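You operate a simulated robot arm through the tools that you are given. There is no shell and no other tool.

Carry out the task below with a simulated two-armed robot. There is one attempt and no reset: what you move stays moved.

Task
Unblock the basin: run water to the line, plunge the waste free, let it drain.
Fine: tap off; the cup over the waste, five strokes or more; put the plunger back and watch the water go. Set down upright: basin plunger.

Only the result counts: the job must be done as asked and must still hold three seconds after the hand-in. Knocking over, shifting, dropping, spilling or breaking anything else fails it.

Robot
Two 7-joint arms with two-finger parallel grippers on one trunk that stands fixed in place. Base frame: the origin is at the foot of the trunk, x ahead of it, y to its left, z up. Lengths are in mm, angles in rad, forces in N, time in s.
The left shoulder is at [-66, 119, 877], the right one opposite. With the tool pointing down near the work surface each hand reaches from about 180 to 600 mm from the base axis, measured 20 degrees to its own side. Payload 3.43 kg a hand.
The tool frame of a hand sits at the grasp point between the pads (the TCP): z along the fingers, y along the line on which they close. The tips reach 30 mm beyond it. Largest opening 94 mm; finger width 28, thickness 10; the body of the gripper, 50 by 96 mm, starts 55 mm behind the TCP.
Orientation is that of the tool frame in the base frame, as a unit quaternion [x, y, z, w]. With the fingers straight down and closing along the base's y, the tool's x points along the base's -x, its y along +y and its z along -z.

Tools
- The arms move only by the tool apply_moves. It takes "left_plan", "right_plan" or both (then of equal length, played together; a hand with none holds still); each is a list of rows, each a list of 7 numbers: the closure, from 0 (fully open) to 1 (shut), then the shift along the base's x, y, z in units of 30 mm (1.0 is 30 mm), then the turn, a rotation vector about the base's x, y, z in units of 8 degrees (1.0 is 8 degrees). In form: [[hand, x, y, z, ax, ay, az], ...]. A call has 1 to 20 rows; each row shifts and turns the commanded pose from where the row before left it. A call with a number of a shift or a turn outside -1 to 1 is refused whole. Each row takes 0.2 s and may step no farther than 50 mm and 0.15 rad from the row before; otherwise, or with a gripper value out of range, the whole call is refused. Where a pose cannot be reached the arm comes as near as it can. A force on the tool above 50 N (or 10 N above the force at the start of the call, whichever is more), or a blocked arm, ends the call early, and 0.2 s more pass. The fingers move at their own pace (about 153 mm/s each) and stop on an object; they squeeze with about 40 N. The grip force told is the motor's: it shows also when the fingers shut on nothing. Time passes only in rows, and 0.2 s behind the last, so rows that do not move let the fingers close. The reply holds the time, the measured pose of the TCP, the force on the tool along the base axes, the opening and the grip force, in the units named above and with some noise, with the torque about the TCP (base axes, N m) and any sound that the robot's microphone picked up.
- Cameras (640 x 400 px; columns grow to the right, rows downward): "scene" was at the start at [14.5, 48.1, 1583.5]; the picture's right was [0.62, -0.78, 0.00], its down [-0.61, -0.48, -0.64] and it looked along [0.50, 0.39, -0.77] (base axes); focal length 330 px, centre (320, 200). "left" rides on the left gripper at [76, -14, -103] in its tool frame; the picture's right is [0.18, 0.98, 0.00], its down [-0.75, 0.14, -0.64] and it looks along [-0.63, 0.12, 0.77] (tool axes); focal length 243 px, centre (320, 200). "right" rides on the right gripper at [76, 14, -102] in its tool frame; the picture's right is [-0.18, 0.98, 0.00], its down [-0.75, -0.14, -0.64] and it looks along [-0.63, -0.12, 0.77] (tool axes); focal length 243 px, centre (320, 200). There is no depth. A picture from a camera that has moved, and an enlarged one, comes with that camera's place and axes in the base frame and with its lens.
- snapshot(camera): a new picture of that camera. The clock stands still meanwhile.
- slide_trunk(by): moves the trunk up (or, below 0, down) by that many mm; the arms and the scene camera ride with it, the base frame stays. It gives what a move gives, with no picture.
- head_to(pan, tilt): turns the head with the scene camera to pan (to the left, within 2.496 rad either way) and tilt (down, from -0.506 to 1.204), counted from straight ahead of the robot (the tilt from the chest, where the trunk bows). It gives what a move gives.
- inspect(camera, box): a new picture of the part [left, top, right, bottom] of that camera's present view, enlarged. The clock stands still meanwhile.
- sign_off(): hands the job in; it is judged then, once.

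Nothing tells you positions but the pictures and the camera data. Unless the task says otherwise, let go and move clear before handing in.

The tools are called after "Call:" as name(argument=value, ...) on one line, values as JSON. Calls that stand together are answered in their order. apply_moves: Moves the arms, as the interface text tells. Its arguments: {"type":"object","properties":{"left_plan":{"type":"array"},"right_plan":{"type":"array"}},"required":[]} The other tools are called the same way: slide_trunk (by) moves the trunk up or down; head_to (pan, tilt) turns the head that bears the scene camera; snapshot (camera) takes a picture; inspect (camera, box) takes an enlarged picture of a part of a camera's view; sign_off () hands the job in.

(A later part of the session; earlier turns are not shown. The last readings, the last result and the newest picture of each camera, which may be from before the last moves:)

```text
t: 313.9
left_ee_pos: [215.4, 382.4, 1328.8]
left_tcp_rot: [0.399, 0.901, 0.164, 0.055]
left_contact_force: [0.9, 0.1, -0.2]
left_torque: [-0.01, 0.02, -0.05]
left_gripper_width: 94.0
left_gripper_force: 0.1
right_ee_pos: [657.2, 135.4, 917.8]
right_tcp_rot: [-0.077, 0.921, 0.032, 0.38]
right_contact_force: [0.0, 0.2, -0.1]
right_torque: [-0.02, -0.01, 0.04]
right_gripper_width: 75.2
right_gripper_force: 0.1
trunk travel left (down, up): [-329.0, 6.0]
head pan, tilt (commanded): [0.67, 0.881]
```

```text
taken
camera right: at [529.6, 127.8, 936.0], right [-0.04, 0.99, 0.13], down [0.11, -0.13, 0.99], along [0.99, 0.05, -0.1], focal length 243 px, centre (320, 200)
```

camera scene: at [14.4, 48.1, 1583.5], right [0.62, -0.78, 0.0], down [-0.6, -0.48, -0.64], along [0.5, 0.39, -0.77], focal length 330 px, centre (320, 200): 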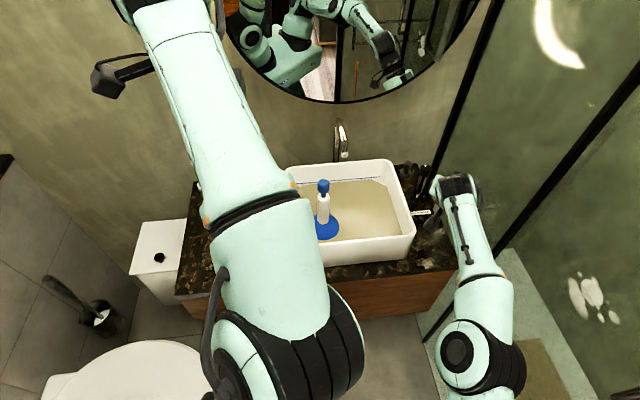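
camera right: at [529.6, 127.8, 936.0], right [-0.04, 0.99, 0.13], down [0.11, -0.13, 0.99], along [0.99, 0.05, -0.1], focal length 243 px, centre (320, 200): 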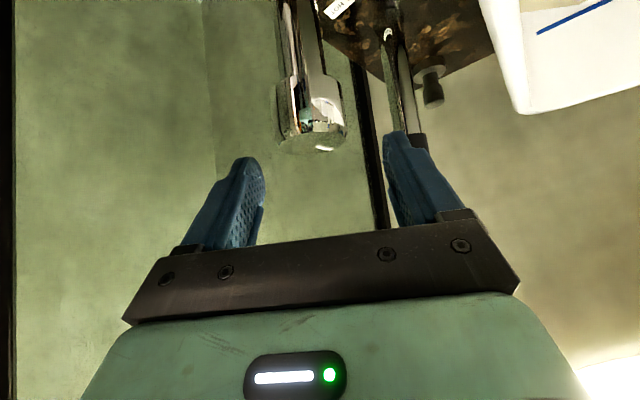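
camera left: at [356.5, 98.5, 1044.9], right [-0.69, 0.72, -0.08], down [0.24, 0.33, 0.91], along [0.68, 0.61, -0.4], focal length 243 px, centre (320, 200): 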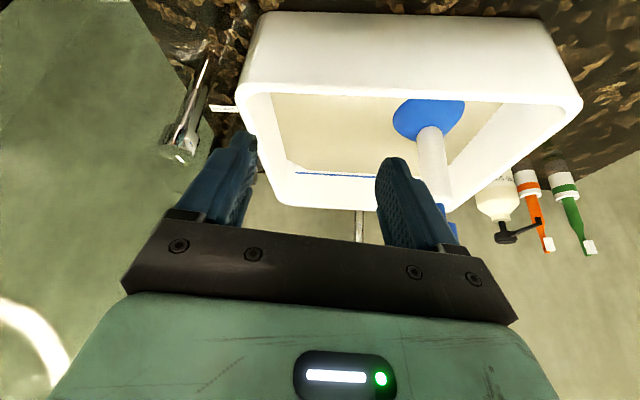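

Call:
apply_moves(right_plan=[[0.2, 0, 0, -0.6, 0, 0, 0], [0.2, 0, 0, -0.5, 0, 0, 0], [0.2, 0, 0, -0.3, 0, 0, 0], [0.2, 0, 0, 0, 0, 0, 0]])

Call:
snapshot(camera="right")

Call:
snapshot(camera="scene")

```text
t: 314.9
left_ee_pos: [216.8, 381.8, 1329.0]
left_tcp_rot: [0.4, 0.9, 0.165, 0.055]
left_contact_force: [0.3, 0.0, -0.1]
left_torque: [0.04, -0.01, 0.02]
left_gripper_width: 93.9
left_gripper_force: 0.1
right_ee_pos: [657.5, 135.3, 876.0]
right_tcp_rot: [-0.078, 0.921, 0.032, 0.38]
right_contact_force: [-0.3, 0.5, -0.5]
right_torque: [-0.05, 0.01, 0.0]
right_gripper_width: 75.2
right_gripper_force: 0.1
trunk travel left (down, up): [-329.0, 6.0]
head pan, tilt (commanded): [0.67, 0.881]
```

```text
taken
camera right: at [529.4, 127.8, 893.7], right [-0.04, 0.99, 0.13], down [0.1, -0.13, 0.99], along [0.99, 0.05, -0.1], focal length 243 px, centre (320, 200)
```

right: 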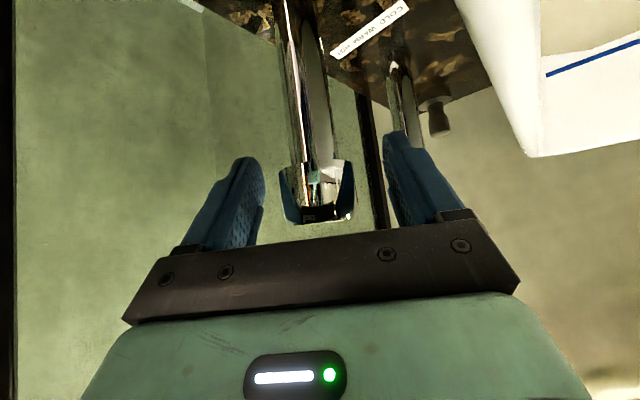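

```text
taken
camera scene: at [14.0, 48.1, 1614.8], right [0.62, -0.78, 0.0], down [-0.61, -0.48, -0.64], along [0.5, 0.39, -0.77], focal length 330 px, centre (320, 200)
```

scene: 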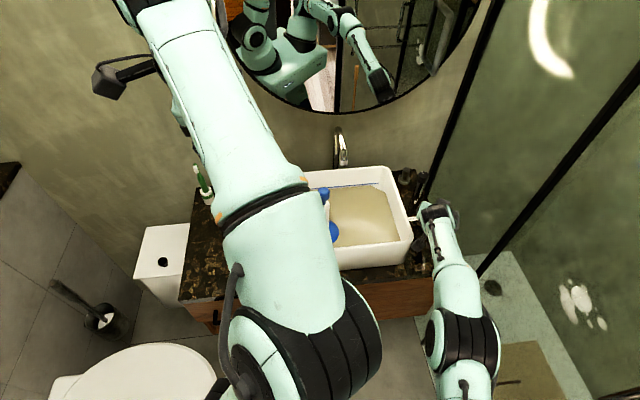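

The knob is between the right fingers. Close and turn counter-clockwise.

Call:
apply_moves(right_plan=[[0.5, 0, 0, 0, 0, 0, 0], [0.75, 0, 0, 0, 0, 0, 0], [0.75, 0, 0, 0, 0, 0, 0], [0.75, 0, 0, 0, 0, 0, 0]])

Call:
apply_moves(right_plan=[[0.75, 0, 0, 0, 0, 0, 0.6], [0.75, 0, 0, 0, 0, 0, 0.6], [0.75, 0, 0, 0, 0, 0, 0.6], [0.75, 0, 0, 0, 0, 0, 0.6], [0.75, 0, 0, 0, 0, 0, 0]])

Call:
inspect(camera="scene", box=[300, 120, 460, 270])

```text
t: 315.9
left_ee_pos: [215.1, 381.2, 1329.7]
left_tcp_rot: [0.4, 0.9, 0.164, 0.055]
left_contact_force: [0.0, -0.1, -0.9]
left_torque: [-0.02, 0.0, 0.0]
left_gripper_width: 94.1
left_gripper_force: 0.0
right_ee_pos: [656.0, 134.2, 875.7]
right_tcp_rot: [-0.078, 0.921, 0.031, 0.38]
right_contact_force: [2.0, -5.8, 0.8]
right_torque: [-0.35, -0.03, 0.04]
right_gripper_width: 44.0
right_gripper_force: 45.4
trunk travel left (down, up): [-329.0, 6.0]
head pan, tilt (commanded): [0.67, 0.881]
```

```text
t: 317.1
left_ee_pos: [217.0, 382.3, 1328.3]
left_tcp_rot: [0.399, 0.9, 0.164, 0.055]
left_contact_force: [0.8, -1.2, -0.5]
left_torque: [-0.02, 0.0, 0.01]
left_gripper_width: 93.9
left_gripper_force: 0.1
right_ee_pos: [658.0, 134.1, 876.3]
right_tcp_rot: [-0.231, 0.895, 0.095, 0.369]
right_contact_force: [6.9, -8.1, -3.4]
right_torque: [-0.03, -0.25, -0.02]
right_gripper_width: 43.7
right_gripper_force: 45.1
trunk travel left (down, up): [-329.0, 6.0]
head pan, tilt (commanded): [0.67, 0.881]
```

```text
2.67 times, centred on (380, 195) of scene
camera zoom: at [15.1, 47.0, 1614.8], right [0.62, -0.78, 0.0], down [-0.61, -0.48, -0.64], along [0.5, 0.4, -0.77], focal length 881 px, centre (160, 213)
```

zoom: 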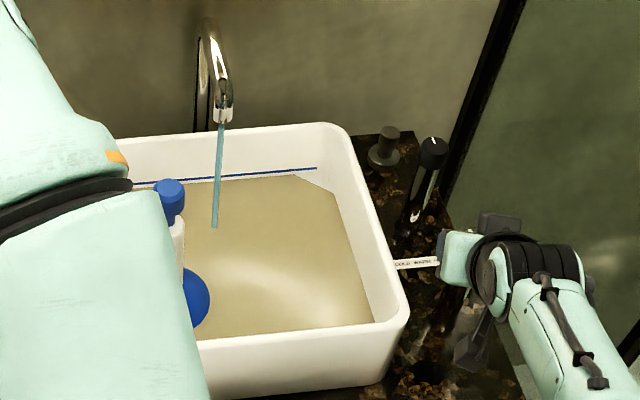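

Water is running. I'll open further for a faster fill.

Call:
apply_moves(right_plan=[[0.75, 0, 0, 0, 0, 0, 0.6], [0.75, 0, 0, 0, 0, 0, 0.6], [0.75, 0, 0, 0, 0, 0, 0.6], [0.75, 0, 0, 0, 0, 0, 0.4], [0.75, 0, 0, 0, 0, 0, 0]])

Call:
inspect(camera="scene", box=[350, 170, 390, 195])

Call:
inspect(camera="scene", box=[300, 120, 460, 270])

```text
t: 318.3
left_ee_pos: [217.2, 381.6, 1328.7]
left_tcp_rot: [0.399, 0.9, 0.165, 0.054]
left_contact_force: [-0.7, 0.3, 0.6]
left_torque: [0.0, -0.02, 0.02]
left_gripper_width: 93.8
left_gripper_force: 0.0
right_ee_pos: [657.5, 134.1, 876.5]
right_tcp_rot: [-0.365, 0.85, 0.15, 0.35]
right_contact_force: [5.9, -10.3, -1.2]
right_torque: [-0.41, 0.37, 0.01]
right_gripper_width: 43.8
right_gripper_force: 44.4
trunk travel left (down, up): [-329.0, 6.0]
head pan, tilt (commanded): [0.67, 0.881]
```

```text
16.00 times, centred on (370, 182) of scene
camera zoom: at [15.1, 46.6, 1614.8], right [0.62, -0.78, 0.0], down [-0.61, -0.48, -0.64], along [0.5, 0.4, -0.77], focal length 5285 px, centre (-480, 480)
```

zoom: 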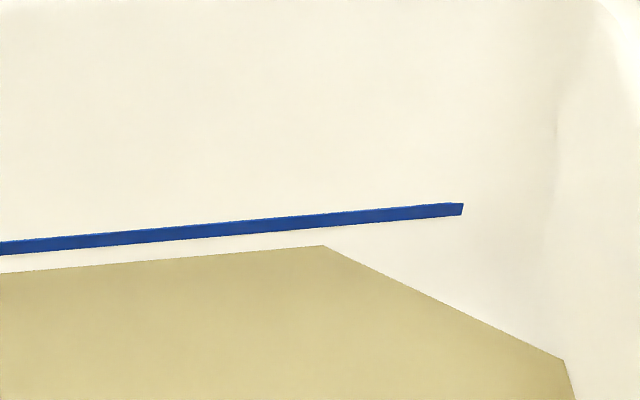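

```text
2.67 times, centred on (380, 195) of scene
camera zoom: at [15.1, 46.6, 1614.8], right [0.62, -0.78, 0.0], down [-0.61, -0.48, -0.64], along [0.5, 0.4, -0.77], focal length 881 px, centre (160, 213)
```

zoom: 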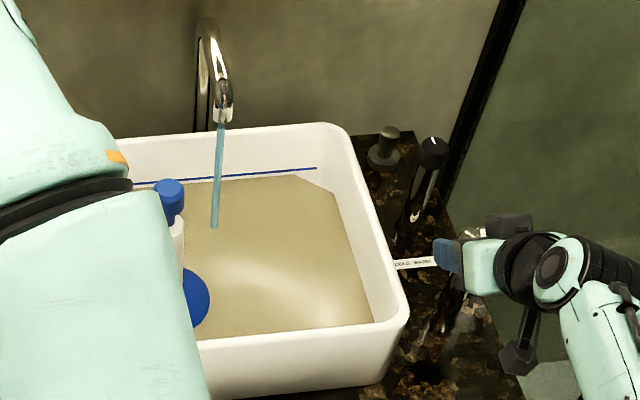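

Call:
apply_moves(right_plan=[[0.75, 0, 0, 0, 0, 0, 0], [0.75, 0, 0, 0, 0, 0, 0], [0.75, 0, 0, 0, 0, 0, 0], [0.75, 0, 0, 0, 0, 0, 0], [0.75, 0, 0, 0, 0, 0, 0], [0.75, 0, 0, 0, 0, 0, 0], [0.75, 0, 0, 0, 0, 0, 0], [0.75, 0, 0, 0, 0, 0, 0], [0.75, 0, 0, 0, 0, 0, 0], [0.75, 0, 0, 0, 0, 0, 0], [0.75, 0, 0, 0, 0, 0, 0], [0.75, 0, 0, 0, 0, 0, 0], [0.75, 0, 0, 0, 0, 0, 0], [0.75, 0, 0, 0, 0, 0, 0], [0.75, 0, 0, 0, 0, 0, 0], [0.75, 0, 0, 0, 0, 0, 0], [0.75, 0, 0, 0, 0, 0, 0], [0.75, 0, 0, 0, 0, 0, 0], [0.75, 0, 0, 0, 0, 0, 0], [0.75, 0, 0, 0, 0, 0, 0]])

Call:
apply_moves(right_plan=[[0.75, 0, 0, 0, 0, 0, 0], [0.75, 0, 0, 0, 0, 0, 0], [0.75, 0, 0, 0, 0, 0, 0], [0.75, 0, 0, 0, 0, 0, 0], [0.75, 0, 0, 0, 0, 0, 0], [0.75, 0, 0, 0, 0, 0, 0], [0.75, 0, 0, 0, 0, 0, 0], [0.75, 0, 0, 0, 0, 0, 0], [0.75, 0, 0, 0, 0, 0, 0], [0.75, 0, 0, 0, 0, 0, 0], [0.75, 0, 0, 0, 0, 0, 0], [0.75, 0, 0, 0, 0, 0, 0], [0.75, 0, 0, 0, 0, 0, 0], [0.75, 0, 0, 0, 0, 0, 0], [0.75, 0, 0, 0, 0, 0, 0], [0.75, 0, 0, 0, 0, 0, 0], [0.75, 0, 0, 0, 0, 0, 0], [0.75, 0, 0, 0, 0, 0, 0], [0.75, 0, 0, 0, 0, 0, 0], [0.75, 0, 0, 0, 0, 0, 0]])

Call:
inspect(camera="scene", box=[350, 170, 390, 195])

```text
t: 322.5
left_ee_pos: [218.5, 381.3, 1328.3]
left_tcp_rot: [0.399, 0.9, 0.165, 0.054]
left_contact_force: [-0.4, 1.1, -0.4]
left_torque: [0.01, 0.01, -0.02]
left_gripper_width: 94.1
left_gripper_force: 0.1
right_ee_pos: [657.4, 134.0, 876.4]
right_tcp_rot: [-0.364, 0.85, 0.151, 0.351]
right_contact_force: [8.5, -12.7, 0.3]
right_torque: [0.03, -0.01, -0.03]
right_gripper_width: 43.7
right_gripper_force: 44.9
trunk travel left (down, up): [-329.0, 6.0]
head pan, tilt (commanded): [0.67, 0.881]
```

```text
t: 326.7
left_ee_pos: [216.5, 381.3, 1330.0]
left_tcp_rot: [0.399, 0.9, 0.166, 0.054]
left_contact_force: [0.6, 0.6, 0.7]
left_torque: [-0.03, 0.0, 0.01]
left_gripper_width: 94.0
left_gripper_force: 0.0
right_ee_pos: [657.4, 134.9, 874.9]
right_tcp_rot: [-0.364, 0.849, 0.151, 0.351]
right_contact_force: [9.9, -12.5, 1.9]
right_torque: [0.06, -0.04, -0.01]
right_gripper_width: 43.8
right_gripper_force: 44.8
trunk travel left (down, up): [-329.0, 6.0]
head pan, tilt (commanded): [0.67, 0.881]
```

```text
16.00 times, centred on (370, 182) of scene
camera zoom: at [15.3, 46.3, 1614.8], right [0.62, -0.78, 0.0], down [-0.61, -0.48, -0.64], along [0.5, 0.4, -0.77], focal length 5285 px, centre (-480, 480)
```

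zoom: 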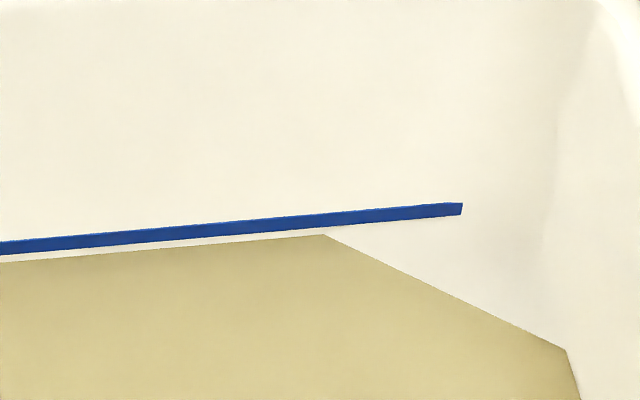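

Call:
apply_moves(right_plan=[[0.75, 0, 0, 0, 0, 0, 0], [0.75, 0, 0, 0, 0, 0, 0], [0.75, 0, 0, 0, 0, 0, 0], [0.75, 0, 0, 0, 0, 0, 0], [0.75, 0, 0, 0, 0, 0, 0], [0.75, 0, 0, 0, 0, 0, 0], [0.75, 0, 0, 0, 0, 0, 0], [0.75, 0, 0, 0, 0, 0, 0], [0.75, 0, 0, 0, 0, 0, 0], [0.75, 0, 0, 0, 0, 0, 0], [0.75, 0, 0, 0, 0, 0, 0], [0.75, 0, 0, 0, 0, 0, 0], [0.75, 0, 0, 0, 0, 0, 0], [0.75, 0, 0, 0, 0, 0, 0], [0.75, 0, 0, 0, 0, 0, 0], [0.75, 0, 0, 0, 0, 0, 0], [0.75, 0, 0, 0, 0, 0, 0], [0.75, 0, 0, 0, 0, 0, 0], [0.75, 0, 0, 0, 0, 0, 0], [0.75, 0, 0, 0, 0, 0, 0]])

Call:
apply_moves(right_plan=[[0.75, 0, 0, 0, 0, 0, 0], [0.75, 0, 0, 0, 0, 0, 0], [0.75, 0, 0, 0, 0, 0, 0], [0.75, 0, 0, 0, 0, 0, 0], [0.75, 0, 0, 0, 0, 0, 0], [0.75, 0, 0, 0, 0, 0, 0], [0.75, 0, 0, 0, 0, 0, 0], [0.75, 0, 0, 0, 0, 0, 0], [0.75, 0, 0, 0, 0, 0, 0], [0.75, 0, 0, 0, 0, 0, 0], [0.75, 0, 0, 0, 0, 0, 0], [0.75, 0, 0, 0, 0, 0, 0], [0.75, 0, 0, 0, 0, 0, 0], [0.75, 0, 0, 0, 0, 0, 0], [0.75, 0, 0, 0, 0, 0, 0], [0.75, 0, 0, 0, 0, 0, 0], [0.75, 0, 0, 0, 0, 0, 0], [0.75, 0, 0, 0, 0, 0, 0], [0.75, 0, 0, 0, 0, 0, 0], [0.75, 0, 0, 0, 0, 0, 0]])

Call:
inspect(camera="scene", box=[350, 170, 390, 195])

```text
t: 330.9
left_ee_pos: [216.4, 381.1, 1329.3]
left_tcp_rot: [0.399, 0.9, 0.164, 0.055]
left_contact_force: [-0.4, -0.3, 0.0]
left_torque: [0.01, -0.03, -0.01]
left_gripper_width: 93.7
left_gripper_force: 0.1
right_ee_pos: [656.5, 133.8, 876.1]
right_tcp_rot: [-0.365, 0.849, 0.151, 0.351]
right_contact_force: [11.2, -12.3, 2.6]
right_torque: [0.08, 0.0, -0.02]
right_gripper_width: 44.0
right_gripper_force: 44.8
trunk travel left (down, up): [-329.0, 6.0]
head pan, tilt (commanded): [0.67, 0.881]
```

```text
t: 335.1
left_ee_pos: [217.3, 380.8, 1328.9]
left_tcp_rot: [0.399, 0.9, 0.165, 0.054]
left_contact_force: [0.4, 0.2, 1.1]
left_torque: [-0.01, 0.0, -0.06]
left_gripper_width: 94.0
left_gripper_force: 0.1
right_ee_pos: [657.5, 133.6, 875.4]
right_tcp_rot: [-0.364, 0.849, 0.152, 0.351]
right_contact_force: [10.6, -11.6, 2.9]
right_torque: [0.11, -0.02, -0.01]
right_gripper_width: 44.0
right_gripper_force: 45.3
trunk travel left (down, up): [-329.0, 6.0]
head pan, tilt (commanded): [0.67, 0.881]
```

```text
16.00 times, centred on (370, 182) of scene
camera zoom: at [15.3, 46.3, 1614.8], right [0.62, -0.78, 0.0], down [-0.61, -0.48, -0.64], along [0.5, 0.4, -0.77], focal length 5285 px, centre (-480, 480)
```

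zoom: 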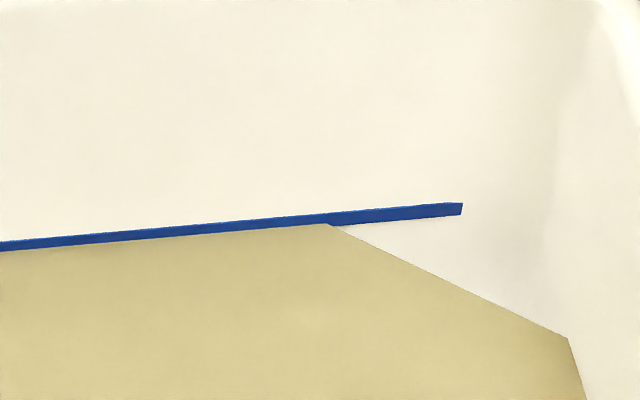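

Call:
apply_moves(right_plan=[[0.75, 0, 0, 0, 0, 0, 0], [0.75, 0, 0, 0, 0, 0, 0], [0.75, 0, 0, 0, 0, 0, 0], [0.75, 0, 0, 0, 0, 0, 0], [0.75, 0, 0, 0, 0, 0, 0], [0.75, 0, 0, 0, 0, 0, 0], [0.75, 0, 0, 0, 0, 0, 0], [0.75, 0, 0, 0, 0, 0, 0], [0.75, 0, 0, 0, 0, 0, 0], [0.75, 0, 0, 0, 0, 0, 0], [0.75, 0, 0, 0, 0, 0, 0], [0.75, 0, 0, 0, 0, 0, 0], [0.75, 0, 0, 0, 0, 0, 0], [0.75, 0, 0, 0, 0, 0, 0], [0.75, 0, 0, 0, 0, 0, 0], [0.75, 0, 0, 0, 0, 0, 0], [0.75, 0, 0, 0, 0, 0, 0], [0.75, 0, 0, 0, 0, 0, 0], [0.75, 0, 0, 0, 0, 0, 0], [0.75, 0, 0, 0, 0, 0, 0]])

Call:
inspect(camera="scene", box=[350, 170, 390, 195])

```text
t: 339.3
left_ee_pos: [217.4, 381.4, 1329.6]
left_tcp_rot: [0.4, 0.9, 0.165, 0.055]
left_contact_force: [0.3, -0.2, -0.5]
left_torque: [0.02, 0.0, 0.02]
left_gripper_width: 93.8
left_gripper_force: 0.0
right_ee_pos: [657.7, 134.5, 876.5]
right_tcp_rot: [-0.364, 0.849, 0.151, 0.351]
right_contact_force: [11.6, -11.9, 2.1]
right_torque: [0.07, -0.04, -0.02]
right_gripper_width: 43.6
right_gripper_force: 44.6
trunk travel left (down, up): [-329.0, 6.0]
head pan, tilt (commanded): [0.67, 0.881]
```

```text
16.00 times, centred on (370, 182) of scene
camera zoom: at [15.4, 46.3, 1614.8], right [0.62, -0.78, 0.0], down [-0.61, -0.48, -0.64], along [0.5, 0.4, -0.77], focal length 5285 px, centre (-480, 480)
```

zoom: 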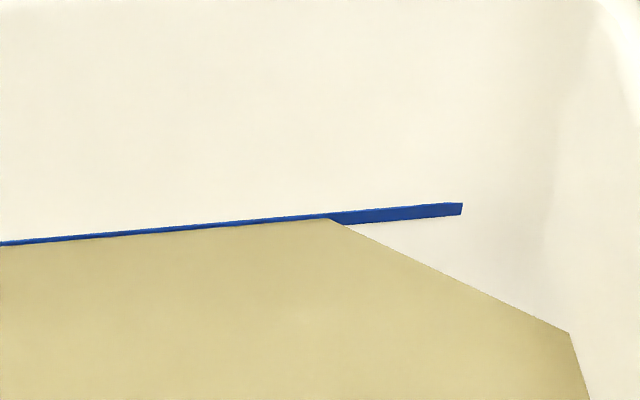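

Call:
apply_moves(right_plan=[[0.75, 0, 0, 0, 0, 0, 0], [0.75, 0, 0, 0, 0, 0, 0], [0.75, 0, 0, 0, 0, 0, 0], [0.75, 0, 0, 0, 0, 0, 0], [0.75, 0, 0, 0, 0, 0, 0], [0.75, 0, 0, 0, 0, 0, 0], [0.75, 0, 0, 0, 0, 0, 0], [0.75, 0, 0, 0, 0, 0, 0], [0.75, 0, 0, 0, 0, 0, 0], [0.75, 0, 0, 0, 0, 0, 0], [0.75, 0, 0, 0, 0, 0, 0], [0.75, 0, 0, 0, 0, 0, 0], [0.75, 0, 0, 0, 0, 0, 0], [0.75, 0, 0, 0, 0, 0, -0.75], [0.75, 0, 0, 0, 0, 0, -0.75], [0.75, 0, 0, 0, 0, 0, -0.75], [0.75, 0, 0, 0, 0, 0, -0.75], [0.75, 0, 0, 0, 0, 0, -0.75], [0.75, 0, 0, 0, 0, 0, -0.75], [0.75, 0, 0, 0, 0, 0, -0.1]])

Call:
inspect(camera="scene", box=[350, 170, 390, 195])

Call:
inspect(camera="scene", box=[300, 120, 460, 270])

```text
t: 343.5
left_ee_pos: [216.5, 381.8, 1329.2]
left_tcp_rot: [0.399, 0.9, 0.165, 0.055]
left_contact_force: [-0.3, 0.4, -0.1]
left_torque: [0.01, 0.03, 0.01]
left_gripper_width: 93.9
left_gripper_force: 0.1
right_ee_pos: [656.9, 134.8, 876.6]
right_tcp_rot: [-0.077, 0.921, 0.032, 0.379]
right_contact_force: [14.4, -4.9, 6.9]
right_torque: [-0.27, 0.17, 0.03]
right_gripper_width: 43.5
right_gripper_force: 45.1
trunk travel left (down, up): [-329.0, 6.0]
head pan, tilt (commanded): [0.67, 0.881]
```

```text
16.00 times, centred on (370, 182) of scene
camera zoom: at [15.4, 47.1, 1614.9], right [0.62, -0.78, 0.0], down [-0.61, -0.48, -0.64], along [0.5, 0.4, -0.77], focal length 5285 px, centre (-480, 480)
```

zoom: 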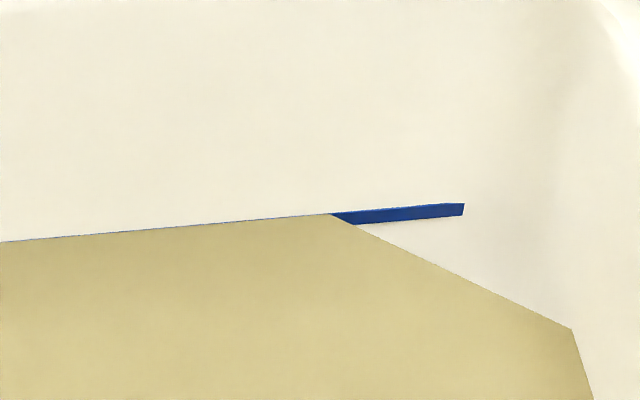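

```text
2.67 times, centred on (380, 195) of scene
camera zoom: at [15.4, 47.1, 1614.9], right [0.62, -0.78, 0.0], down [-0.61, -0.48, -0.64], along [0.5, 0.4, -0.77], focal length 881 px, centre (160, 213)
```

zoom: 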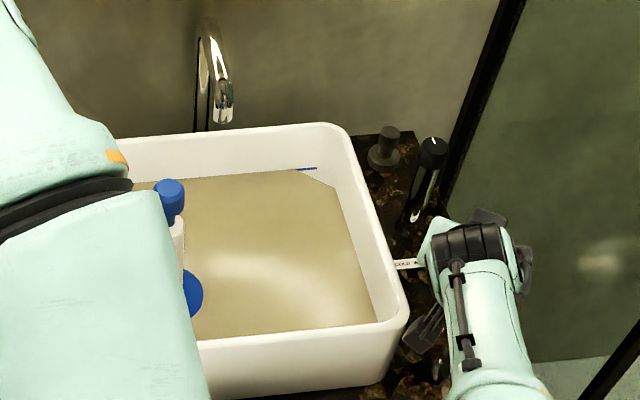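

The line is now just covered and the stream has stopped. I'll nudge to the off stop, then release and withdraw the right hand.

Call:
apply_moves(right_plan=[[0.75, 0, 0, 0, 0, 0, -0.12], [0.75, 0, 0, 0, 0, 0, 0], [0.5, 0, 0, 0, 0, 0, 0], [0.2, 0, 0, 0, 0, 0, 0], [0.2, 0, 0, 0, 0, 0, 0], [0.2, 0, 0, 0.5, 0, 0, 0], [0.2, -0.2, -0.1, 0.9, 0, 0, 0], [0.2, -0.5, -0.3, 0.9, 0, 0, 0], [0.2, -0.8, -0.5, 0.6, 0, 0, 0], [0.2, -0.9, -0.7, 0.4, 0, 0, 0], [0.2, -0.9, -0.7, 0.4, 0, 0, 0], [0.2, -0.9, -0.7, 0.4, 0, 0, 0], [0.2, -0.9, -0.7, 0.4, 0, 0, 0], [0.2, -0.9, -0.7, 0.4, 0, 0, 0], [0.2, -0.9, -0.9, 0.2, 0, 0, 0], [0.2, -0.5, -0.9, 0, 0, 0, 0], [0.2, -0.3, -0.9, 0, 0, 0, 0], [0.2, 0, -0.9, 0, 0, 0, 0], [0.2, 0, -0.9, 0, 0, 0, 0]])

Call:
snapshot(camera="scene")

```text
t: 347.5
left_ee_pos: [215.7, 382.3, 1328.9]
left_tcp_rot: [0.399, 0.9, 0.165, 0.055]
left_contact_force: [0.1, -0.4, -1.1]
left_torque: [0.03, 0.03, 0.04]
left_gripper_width: 94.0
left_gripper_force: 0.0
right_ee_pos: [425.7, -132.4, 1028.1]
right_tcp_rot: [-0.071, 0.922, 0.03, 0.379]
right_contact_force: [0.1, -1.8, 0.2]
right_torque: [0.01, 0.02, -0.01]
right_gripper_width: 75.0
right_gripper_force: 0.0
trunk travel left (down, up): [-329.0, 6.0]
head pan, tilt (commanded): [0.67, 0.881]
```

```text
taken
camera scene: at [13.9, 47.2, 1614.8], right [0.62, -0.78, 0.0], down [-0.61, -0.48, -0.64], along [0.5, 0.4, -0.77], focal length 330 px, centre (320, 200)
```

scene: 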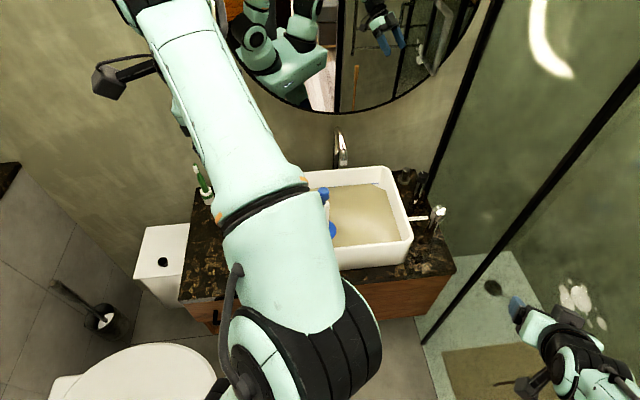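

Tap done. Now I'll swing the left hand back to the heading-20° pitched pose in front of the plunger, high up.

Call:
apply_moves(left_plan=[[0, 0.61, -0.07, -0.33, -0.422, -0.58, 0.773], [0, 0.61, -0.07, -0.33, -0.422, -0.58, 0.773], [0, 0.61, -0.07, -0.33, -0.422, -0.58, 0.773], [0, 0.61, -0.07, -0.33, -0.422, -0.58, 0.773], [0, 0.61, -0.07, -0.33, -0.422, -0.58, 0.773], [0, 0.61, -0.07, -0.33, -0.422, -0.58, 0.773], [0, 0.61, -0.07, -0.33, -0.422, -0.58, 0.773], [0, 0.61, -0.07, -0.33, -0.422, -0.58, 0.773], [0, 0.61, -0.07, -0.33, -0.422, -0.58, 0.773], [0, 0, 0, 0, 0, 0, 0]])

Call:
snapshot(camera="scene")

Call:
snapshot(camera="left")

```text
t: 349.7
left_ee_pos: [381.0, 364.1, 1241.5]
left_tcp_rot: [-0.161, 0.911, 0.068, 0.373]
left_contact_force: [-0.2, -0.1, -0.2]
left_torque: [0.01, -0.01, 0.01]
left_gripper_width: 93.9
left_gripper_force: 0.0
right_ee_pos: [424.9, -130.7, 1027.6]
right_tcp_rot: [-0.07, 0.922, 0.028, 0.38]
right_contact_force: [-0.5, -0.4, -0.1]
right_torque: [0.02, 0.04, -0.01]
right_gripper_width: 75.0
right_gripper_force: 0.0
trunk travel left (down, up): [-329.0, 6.0]
head pan, tilt (commanded): [0.67, 0.881]
```

```text
taken
camera scene: at [13.8, 48.2, 1614.8], right [0.62, -0.78, 0.0], down [-0.6, -0.48, -0.64], along [0.5, 0.39, -0.77], focal length 330 px, centre (320, 200)
```

scene: 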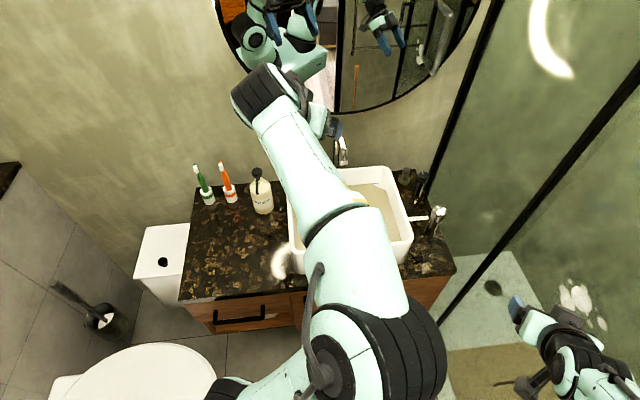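

```text
taken
camera left: at [266.5, 306.6, 1258.0], right [-0.46, 0.88, -0.13], down [0.03, 0.16, 0.99], along [0.89, 0.45, -0.1], focal length 243 px, centre (320, 200)
```

left: 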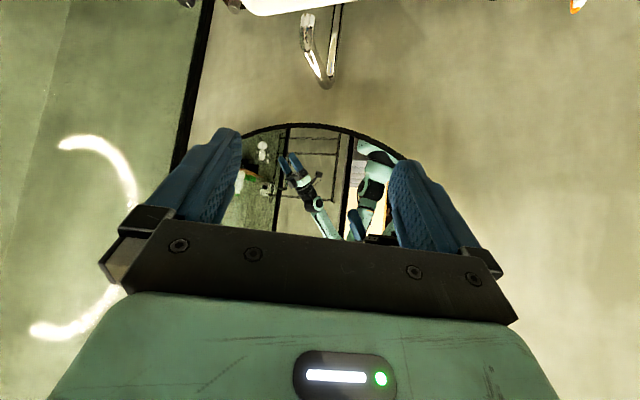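

Lower the trunk back to the plunging height.

Call:
slide_trunk(by=-190)

Call:
snapshot(camera="left")

Call:
snapshot(camera="scene")

```text
t: 351.8
left_ee_pos: [380.9, 363.1, 1050.3]
left_tcp_rot: [-0.16, 0.912, 0.067, 0.372]
left_contact_force: [0.0, 1.0, 1.0]
left_torque: [0.01, 0.01, 0.01]
left_gripper_width: 94.1
left_gripper_force: 0.0
right_ee_pos: [425.6, -132.1, 839.2]
right_tcp_rot: [-0.07, 0.922, 0.029, 0.38]
right_contact_force: [0.0, 1.0, -0.1]
right_torque: [-0.01, 0.02, -0.01]
right_gripper_width: 75.4
right_gripper_force: 0.2
trunk travel left (down, up): [-139.0, 196.0]
head pan, tilt (commanded): [0.67, 0.881]
```

```text
taken
camera left: at [265.8, 306.3, 1069.0], right [-0.46, 0.88, -0.13], down [0.04, 0.16, 0.99], along [0.89, 0.45, -0.1], focal length 243 px, centre (320, 200)
```

left: 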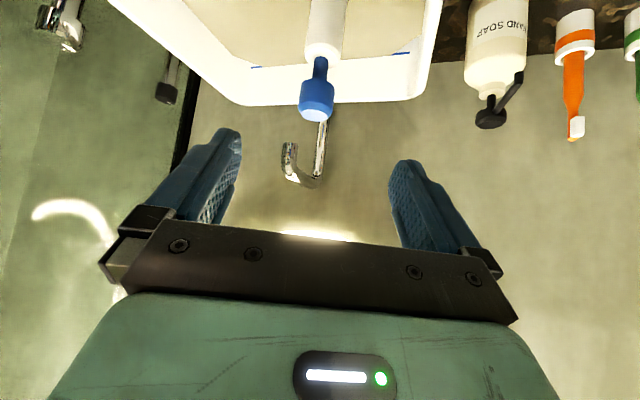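

```text
taken
camera scene: at [24.8, 48.1, 1421.1], right [0.62, -0.78, 0.0], down [-0.61, -0.48, -0.64], along [0.5, 0.39, -0.77], focal length 330 px, centre (320, 200)
```

scene: 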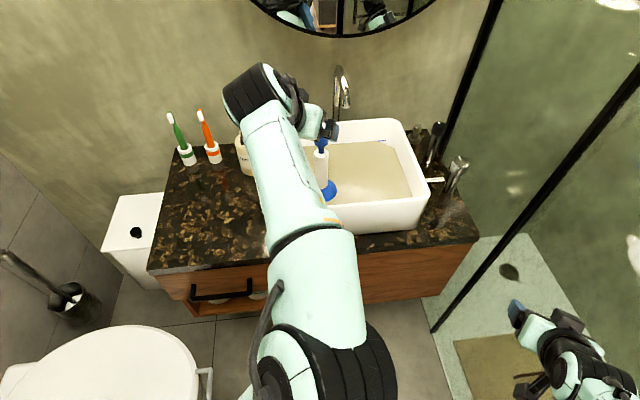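

Call:
apply_moves(left_plan=[[0.33, 0.08, 0.02, -1, 0, 0, 0], [0.33, 0, 0, -1, 0, 0, 0], [0.33, 0, 0, -1, 0, 0, 0], [0.33, 0, 0, -1, 0, 0, 0], [0.33, 0, 0, -1, 0, 0, 0], [0.33, 0, 0, -0.55, 0, 0, 0], [0.33, 0, 0, 0, 0, 0, 0]])

Call:
snapshot(camera="left")

```text
t: 353.4
left_ee_pos: [383.8, 364.5, 882.5]
left_tcp_rot: [-0.159, 0.912, 0.067, 0.373]
left_contact_force: [0.1, 0.0, 0.5]
left_torque: [-0.01, 0.0, 0.01]
left_gripper_width: 62.9
left_gripper_force: 0.1
right_ee_pos: [424.9, -132.5, 838.7]
right_tcp_rot: [-0.07, 0.922, 0.028, 0.38]
right_contact_force: [0.0, 0.0, 0.6]
right_torque: [-0.02, -0.01, 0.02]
right_gripper_width: 75.2
right_gripper_force: 0.0
trunk travel left (down, up): [-139.0, 196.0]
head pan, tilt (commanded): [0.67, 0.881]
```

```text
taken
camera left: at [268.2, 306.1, 902.0], right [-0.46, 0.88, -0.12], down [0.04, 0.16, 0.99], along [0.89, 0.45, -0.1], focal length 243 px, centre (320, 200)
```

left: 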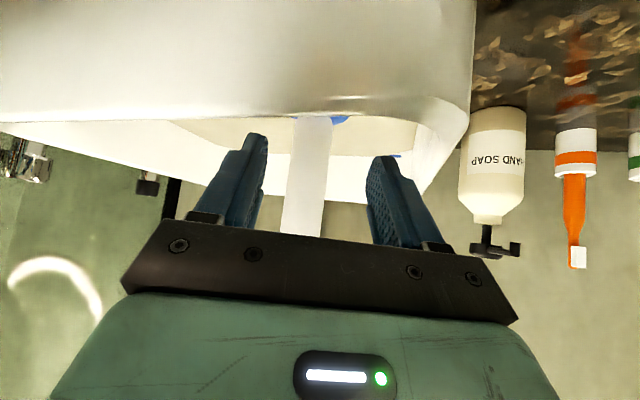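

Aligned with the handle. Sliding forward to it and gripping.

Call:
apply_moves(left_plan=[[0.33, 0.6, 0.21, 0, 0, 0, 0], [0.33, 0.7, 0.24, 0, 0, 0, 0], [0.33, 0.7, 0.24, 0, 0, 0, 0], [0.33, 0.45, 0.15, 0, 0, 0, 0], [0.33, 0, 0, 0, 0, 0, 0]])

Call:
inspect(camera="left", box=[240, 0, 460, 240])

```text
t: 354.6
left_ee_pos: [457.7, 390.4, 881.8]
left_tcp_rot: [-0.161, 0.912, 0.068, 0.372]
left_contact_force: [-0.5, 0.4, 0.0]
left_torque: [-0.01, -0.05, 0.02]
left_gripper_width: 63.0
left_gripper_force: 0.1
right_ee_pos: [425.9, -132.0, 839.7]
right_tcp_rot: [-0.07, 0.922, 0.029, 0.381]
right_contact_force: [-0.4, 0.4, 0.6]
right_torque: [0.03, -0.01, -0.01]
right_gripper_width: 75.0
right_gripper_force: 0.1
trunk travel left (down, up): [-139.0, 196.0]
head pan, tilt (commanded): [0.67, 0.881]
```

```text
1.67 times, centred on (350, 120) of left
camera zoom: at [342.7, 332.5, 901.4], right [-0.46, 0.88, -0.13], down [0.04, 0.16, 0.99], along [0.89, 0.45, -0.11], focal length 404 px, centre (270, 333)
```

zoom: 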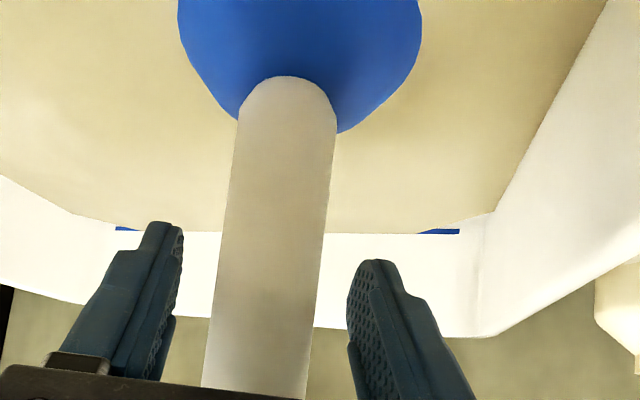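

Call:
apply_moves(left_plan=[[0.5, 0, 0, 0, 0, 0, 0], [0.8, 0, 0, 0, 0, 0, 0], [0.9, 0, 0, 0, 0, 0, 0], [0.9, 0, 0, 0, 0, 0, 0]])

Call:
inspect(camera="scene", box=[360, 130, 400, 155])

```text
t: 355.6
left_ee_pos: [457.7, 389.7, 882.1]
left_tcp_rot: [-0.161, 0.911, 0.068, 0.373]
left_contact_force: [0.5, -1.5, 0.8]
left_torque: [-0.07, -0.14, -0.05]
left_gripper_width: 37.4
left_gripper_force: 40.0
right_ee_pos: [424.6, -131.9, 838.9]
right_tcp_rot: [-0.07, 0.922, 0.029, 0.38]
right_contact_force: [-0.7, -0.7, 0.8]
right_torque: [-0.02, 0.0, 0.01]
right_gripper_width: 75.4
right_gripper_force: 0.0
trunk travel left (down, up): [-139.0, 196.0]
head pan, tilt (commanded): [0.67, 0.881]
```

```text
16.00 times, centred on (380, 142) of scene
camera zoom: at [24.7, 47.9, 1421.1], right [0.62, -0.78, 0.0], down [-0.61, -0.48, -0.64], along [0.5, 0.39, -0.77], focal length 5285 px, centre (-640, 1120)
```

zoom: 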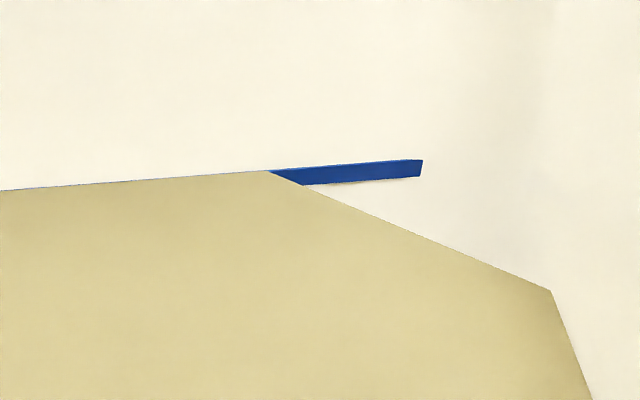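

Water is at the line and I'm gripped. Now firm strokes straight away.

Call:
apply_moves(left_plan=[[0.9, 0, 0, -0.15, 0, 0, 0], [0.9, 0, 0, 0, 0, 0, 0], [0.9, 0, 0, 0.95, 0, 0, 0], [0.9, 0, 0, 0.95, 0, 0, 0], [0.9, 0, 0, 0, 0, 0, 0], [0.9, 0, 0, -0.8, 0, 0, 0], [0.9, 0, 0, -0.7, 0, 0, 0], [0.9, 0, 0, -0.25, 0, 0, 0], [0.9, 0, 0, -0.15, 0, 0, 0], [0.9, 0, 0, 0, 0, 0, 0], [0.9, 0, 0, 0.95, 0, 0, 0], [0.9, 0, 0, 0.95, 0, 0, 0], [0.9, 0, 0, 0, 0, 0, 0], [0.9, 0, 0, -0.8, 0, 0, 0], [0.9, 0, 0, -0.7, 0, 0, 0], [0.9, 0, 0, -0.25, 0, 0, 0], [0.9, 0, 0, -0.15, 0, 0, 0], [0.9, 0, 0, 0, 0, 0, 0]])

Call:
apply_moves(left_plan=[[0.9, 0, 0, 0.95, 0, 0, 0], [0.9, 0, 0, 0.95, 0, 0, 0], [0.9, 0, 0, 0, 0, 0, 0], [0.9, 0, 0, -0.8, 0, 0, 0], [0.9, 0, 0, -0.7, 0, 0, 0], [0.9, 0, 0, -0.25, 0, 0, 0], [0.9, 0, 0, -0.15, 0, 0, 0], [0.9, 0, 0, 0, 0, 0, 0], [0.9, 0, 0, 0.95, 0, 0, 0], [0.9, 0, 0, 0.95, 0, 0, 0], [0.9, 0, 0, 0, 0, 0, 0], [0.9, 0, 0, -0.8, 0, 0, 0], [0.9, 0, 0, -0.7, 0, 0, 0], [0.9, 0, 0, -0.25, 0, 0, 0], [0.9, 0, 0, -0.15, 0, 0, 0], [0.9, 0, 0, 0, 0, 0, 0]])

Call:
inspect(camera="scene", box=[360, 130, 400, 155])

Call:
apply_moves(left_plan=[[0.9, 0, 0, 0.95, 0, 0, 0], [0.9, 0, 0, 0.95, 0, 0, 0], [0.9, 0, 0, 0, 0, 0, 0], [0.9, 0, 0, -0.8, 0, 0, 0], [0.9, 0, 0, -0.7, 0, 0, 0], [0.9, 0, 0, -0.25, 0, 0, 0], [0.9, 0, 0, -0.15, 0, 0, 0], [0.9, 0, 0, 0, 0, 0, 0], [0.9, 0, 0, 0.95, 0, 0, 0], [0.9, 0, 0, 0.95, 0, 0, 0], [0.9, 0, 0, 0, 0, 0, 0], [0.9, 0, 0, -0.8, 0, 0, 0], [0.9, 0, 0, -0.7, 0, 0, 0], [0.9, 0, 0, -0.25, 0, 0, 0], [0.9, 0, 0, -0.15, 0, 0, 0], [0.9, 0, 0, 0, 0, 0, 0]])

Call:
inspect(camera="scene", box=[360, 130, 400, 155])

```text
t: 359.4
left_ee_pos: [456.8, 388.0, 881.7]
left_tcp_rot: [-0.161, 0.91, 0.069, 0.375]
left_contact_force: [-4.2, -5.5, 24.1]
left_torque: [0.44, -0.27, -0.04]
left_gripper_width: 37.4
left_gripper_force: 39.9
right_ee_pos: [423.3, -133.0, 840.4]
right_tcp_rot: [-0.069, 0.922, 0.03, 0.38]
right_contact_force: [0.4, 0.4, 0.4]
right_torque: [0.02, 0.0, -0.02]
right_gripper_width: 75.0
right_gripper_force: 0.1
trunk travel left (down, up): [-139.0, 196.0]
head pan, tilt (commanded): [0.67, 0.881]
```

```text
t: 362.8
left_ee_pos: [456.7, 390.8, 881.4]
left_tcp_rot: [-0.161, 0.91, 0.069, 0.375]
left_contact_force: [-5.2, -2.4, 22.4]
left_torque: [0.23, -0.35, -0.09]
left_gripper_width: 37.6
left_gripper_force: 40.0
right_ee_pos: [422.9, -132.8, 840.0]
right_tcp_rot: [-0.07, 0.921, 0.03, 0.381]
right_contact_force: [0.2, 0.2, 0.0]
right_torque: [0.03, 0.01, -0.01]
right_gripper_width: 75.1
right_gripper_force: 0.1
trunk travel left (down, up): [-139.0, 196.0]
head pan, tilt (commanded): [0.67, 0.881]
```

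```text
16.00 times, centred on (380, 142) of scene
camera zoom: at [22.3, 46.4, 1421.3], right [0.62, -0.78, 0.0], down [-0.6, -0.48, -0.64], along [0.5, 0.4, -0.77], focal length 5285 px, centre (-640, 1120)
```

zoom: 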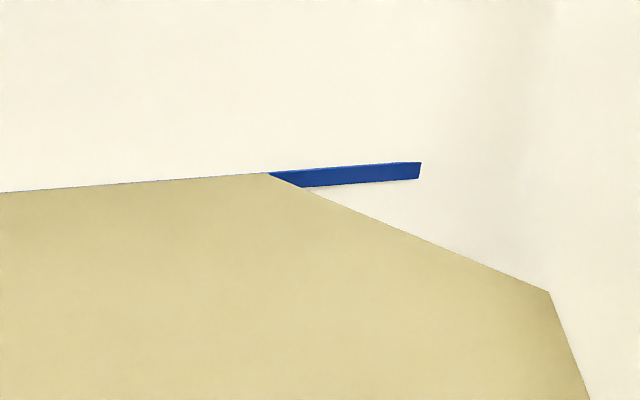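

```text
t: 366.2
left_ee_pos: [456.1, 389.1, 882.0]
left_tcp_rot: [-0.16, 0.911, 0.068, 0.375]
left_contact_force: [-2.6, -2.5, 14.0]
left_torque: [0.07, -0.29, -0.1]
left_gripper_width: 37.4
left_gripper_force: 39.6
right_ee_pos: [423.2, -132.2, 840.3]
right_tcp_rot: [-0.07, 0.921, 0.029, 0.381]
right_contact_force: [0.1, -0.1, -0.1]
right_torque: [0.0, -0.04, 0.0]
right_gripper_width: 75.0
right_gripper_force: 0.1
trunk travel left (down, up): [-139.0, 196.0]
head pan, tilt (commanded): [0.67, 0.881]
```

```text
16.00 times, centred on (380, 142) of scene
camera zoom: at [23.2, 46.9, 1421.3], right [0.62, -0.78, 0.0], down [-0.6, -0.48, -0.64], along [0.5, 0.4, -0.77], focal length 5285 px, centre (-640, 1120)
```

zoom: 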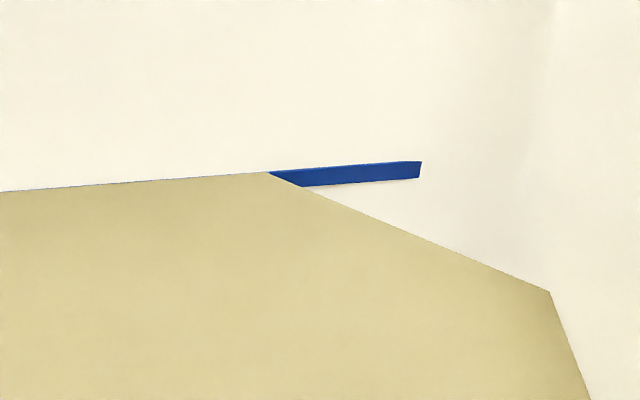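

Call:
apply_moves(left_plan=[[0.9, 0, 0, -0.08, 0, 0, 0], [0.9, 0, 0, 0.7, 0, 0, 0], [0.9, 0, 0, -0.7, 0, 0, 0], [0.9, 0, 0, 0.7, 0, 0, 0], [0.9, 0, 0, -0.7, 0, 0, 0], [0.9, 0, 0, 0.7, 0, 0, 0], [0.9, 0, 0, -0.7, 0, 0, 0], [0.9, 0, 0, 0.7, 0, 0, 0], [0.9, 0, 0, -0.7, 0, 0, 0], [0.9, 0, 0, 0.7, 0, 0, 0], [0.9, 0, 0, -0.7, 0, 0, 0], [0.9, 0, 0, 0.7, 0, 0, 0], [0.9, 0, 0, -0.7, 0, 0, 0], [0.9, 0, 0, 0.7, 0, 0, 0], [0.9, 0, 0, -0.7, 0, 0, 0], [0.9, 0, 0, 0, 0, 0, 0]])

Call:
apply_moves(left_plan=[[0.9, 0, 0, 1, 0, 0, 0], [0.9, 0, 0, 1, 0, 0, 0], [0.9, 0, 0, 1, 0, 0, 0], [0.9, 0, 0, 0.5, 0, 0, 0], [0.9, 0, 0, 0, 0, 0, 0], [0.9, 0, 0, 0, 0, 0, 0], [0.9, 0, 0, 0, 0, 0, 0], [0.9, 0, 0, 0, 0, 0, 0], [0.9, 0, 0, 0, 0, 0, 0], [0.9, 0, 0, 0, 0, 0, 0], [0.9, 0, 0, 0, 0, 0, 0], [0.9, 0, 0, 0, 0, 0, 0], [0.9, 0, 0, 0, 0, 0, 0], [0.9, 0, 0, 0, 0, 0, 0]])

Call:
inspect(camera="scene", box=[360, 130, 400, 155])

Call:
inspect(camera="scene", box=[270, 60, 450, 250])

```text
t: 369.6
left_ee_pos: [456.0, 388.5, 880.1]
left_tcp_rot: [-0.16, 0.909, 0.069, 0.378]
left_contact_force: [-5.1, -5.3, 31.3]
left_torque: [0.2, -0.71, -0.11]
left_gripper_width: 37.4
left_gripper_force: 39.9
right_ee_pos: [424.0, -133.0, 839.6]
right_tcp_rot: [-0.07, 0.921, 0.03, 0.382]
right_contact_force: [-0.1, -0.2, 0.9]
right_torque: [-0.01, 0.0, -0.01]
right_gripper_width: 75.3
right_gripper_force: 0.1
trunk travel left (down, up): [-139.0, 196.0]
head pan, tilt (commanded): [0.67, 0.881]
```

```text
t: 372.6
left_ee_pos: [457.2, 391.1, 980.9]
left_tcp_rot: [-0.16, 0.911, 0.068, 0.373]
left_contact_force: [-0.1, -0.2, -2.1]
left_torque: [-0.05, 0.01, -0.02]
left_gripper_width: 37.2
left_gripper_force: 39.8
right_ee_pos: [425.7, -132.3, 839.6]
right_tcp_rot: [-0.07, 0.922, 0.029, 0.38]
right_contact_force: [-0.1, -0.1, -0.8]
right_torque: [0.05, 0.02, 0.0]
right_gripper_width: 75.4
right_gripper_force: 0.1
trunk travel left (down, up): [-139.0, 196.0]
head pan, tilt (commanded): [0.67, 0.881]
```

```text
16.00 times, centred on (380, 142) of scene
camera zoom: at [24.9, 48.3, 1421.1], right [0.62, -0.78, 0.0], down [-0.61, -0.48, -0.64], along [0.5, 0.39, -0.77], focal length 5285 px, centre (-640, 1120)
```

zoom: 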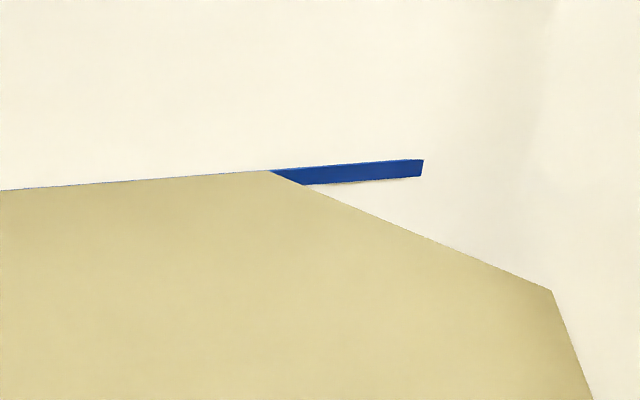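

```text
2.11 times, centred on (360, 155) of scene
camera zoom: at [24.9, 48.3, 1421.1], right [0.62, -0.78, 0.0], down [-0.61, -0.48, -0.64], along [0.5, 0.39, -0.77], focal length 695 px, centre (236, 295)
```

zoom: 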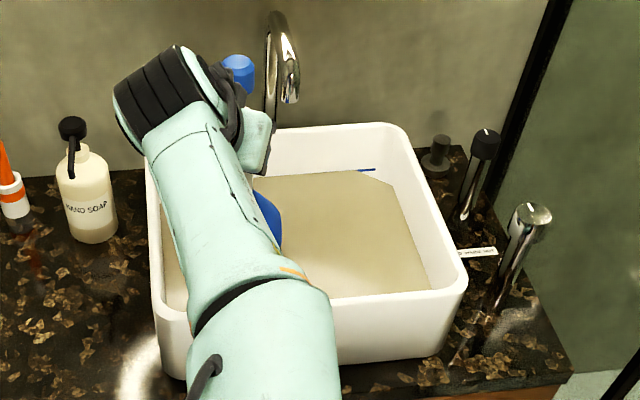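

Something new: comparing pictures, the thin blue neck under the knob looks longer now than at the start. The knob may be a sliding pump rod. I'll zoom in to check.

Call:
inspect(camera="scene", box=[320, 60, 370, 110])

Call:
snapshot(camera="right")

Call:
snapshot(camera="scene")

```text
8.00 times, centred on (345, 85) of scene
camera zoom: at [24.9, 48.3, 1421.1], right [0.62, -0.78, 0.0], down [-0.61, -0.48, -0.64], along [0.5, 0.39, -0.77], focal length 2642 px, centre (120, 1120)
```

zoom: 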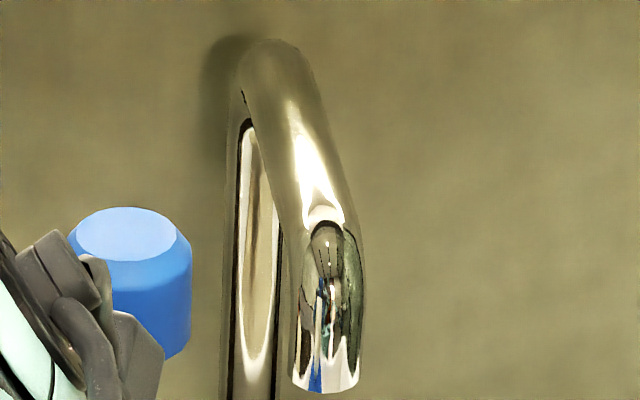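

```text
taken
camera right: at [297.7, -137.4, 857.1], right [-0.02, 0.99, 0.13], down [0.1, -0.13, 0.99], along [0.99, 0.03, -0.1], focal length 243 px, centre (320, 200)
```

right: 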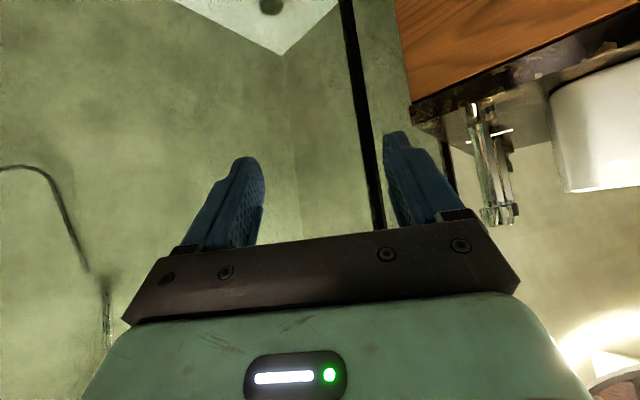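

```text
taken
camera scene: at [24.9, 48.3, 1421.1], right [0.62, -0.78, 0.0], down [-0.61, -0.48, -0.64], along [0.5, 0.39, -0.77], focal length 330 px, centre (320, 200)
```

scene: 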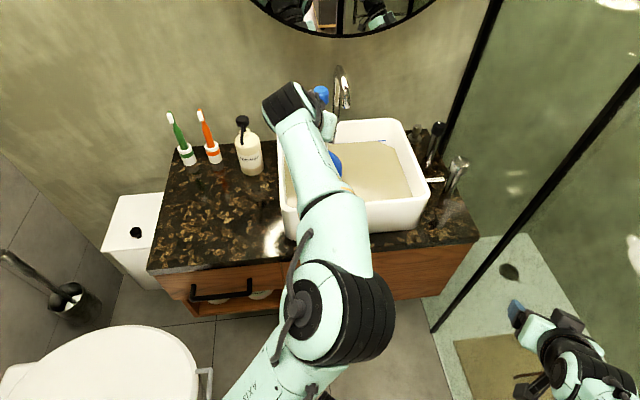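

The view doesn't settle it, but testing is easy: I'll set the plunger back down over the waste, release the barrel, grip the blue knob instead, and feel whether it slides.

Call:
apply_moves(left_plan=[[0.9, 0, 0, -1, 0, 0, 0], [0.9, 0, 0, -1, 0, 0, 0], [0.9, 0, 0, -0.9, 0, 0, 0], [0.9, 0, 0, -0.35, 0, 0, 0], [0.9, 0, 0, -0.1, 0, 0, 0], [0.9, 0, 0, 0, 0, 0, 0]])

```text
t: 374.0
left_ee_pos: [456.4, 390.0, 882.6]
left_tcp_rot: [-0.16, 0.912, 0.067, 0.372]
left_contact_force: [-0.2, 0.1, -2.2]
left_torque: [-0.03, 0.0, 0.01]
left_gripper_width: 37.3
left_gripper_force: 39.5
right_ee_pos: [424.2, -131.3, 838.5]
right_tcp_rot: [-0.07, 0.922, 0.029, 0.379]
right_contact_force: [0.7, 0.1, -0.7]
right_torque: [-0.04, 0.01, 0.0]
right_gripper_width: 75.1
right_gripper_force: 0.1
trunk travel left (down, up): [-139.0, 196.0]
head pan, tilt (commanded): [0.67, 0.881]
```

Call:
apply_moves(left_plan=[[0.9, 0, 0, -0.08, 0, 0, 0], [0.9, 0, 0, 0, 0, 0, 0]])

Call:
apply_moves(left_plan=[[0.9, 0, 0, -0.08, 0, 0, 0], [0.9, 0, 0, 0, 0, 0, 0]])

```text
t: 374.6
left_ee_pos: [454.3, 389.6, 879.8]
left_tcp_rot: [-0.161, 0.911, 0.069, 0.374]
left_contact_force: [-1.3, 0.8, 9.5]
left_torque: [0.17, -0.42, 0.01]
left_gripper_width: 37.2
left_gripper_force: 40.0
right_ee_pos: [424.9, -130.3, 839.0]
right_tcp_rot: [-0.071, 0.922, 0.029, 0.38]
right_contact_force: [-1.2, 0.2, -0.2]
right_torque: [0.02, -0.01, 0.01]
right_gripper_width: 75.2
right_gripper_force: 0.0
trunk travel left (down, up): [-139.0, 196.0]
head pan, tilt (commanded): [0.67, 0.881]
```

```text
t: 375.2
left_ee_pos: [455.0, 389.8, 881.2]
left_tcp_rot: [-0.161, 0.91, 0.07, 0.377]
left_contact_force: [-3.5, -0.1, 32.0]
left_torque: [0.44, -1.16, -0.02]
left_gripper_width: 37.2
left_gripper_force: 39.8
right_ee_pos: [422.2, -133.2, 840.6]
right_tcp_rot: [-0.07, 0.922, 0.029, 0.38]
right_contact_force: [-0.1, 0.6, -0.3]
right_torque: [-0.03, 0.0, 0.0]
right_gripper_width: 75.1
right_gripper_force: 0.1
trunk travel left (down, up): [-139.0, 196.0]
head pan, tilt (commanded): [0.67, 0.881]
```

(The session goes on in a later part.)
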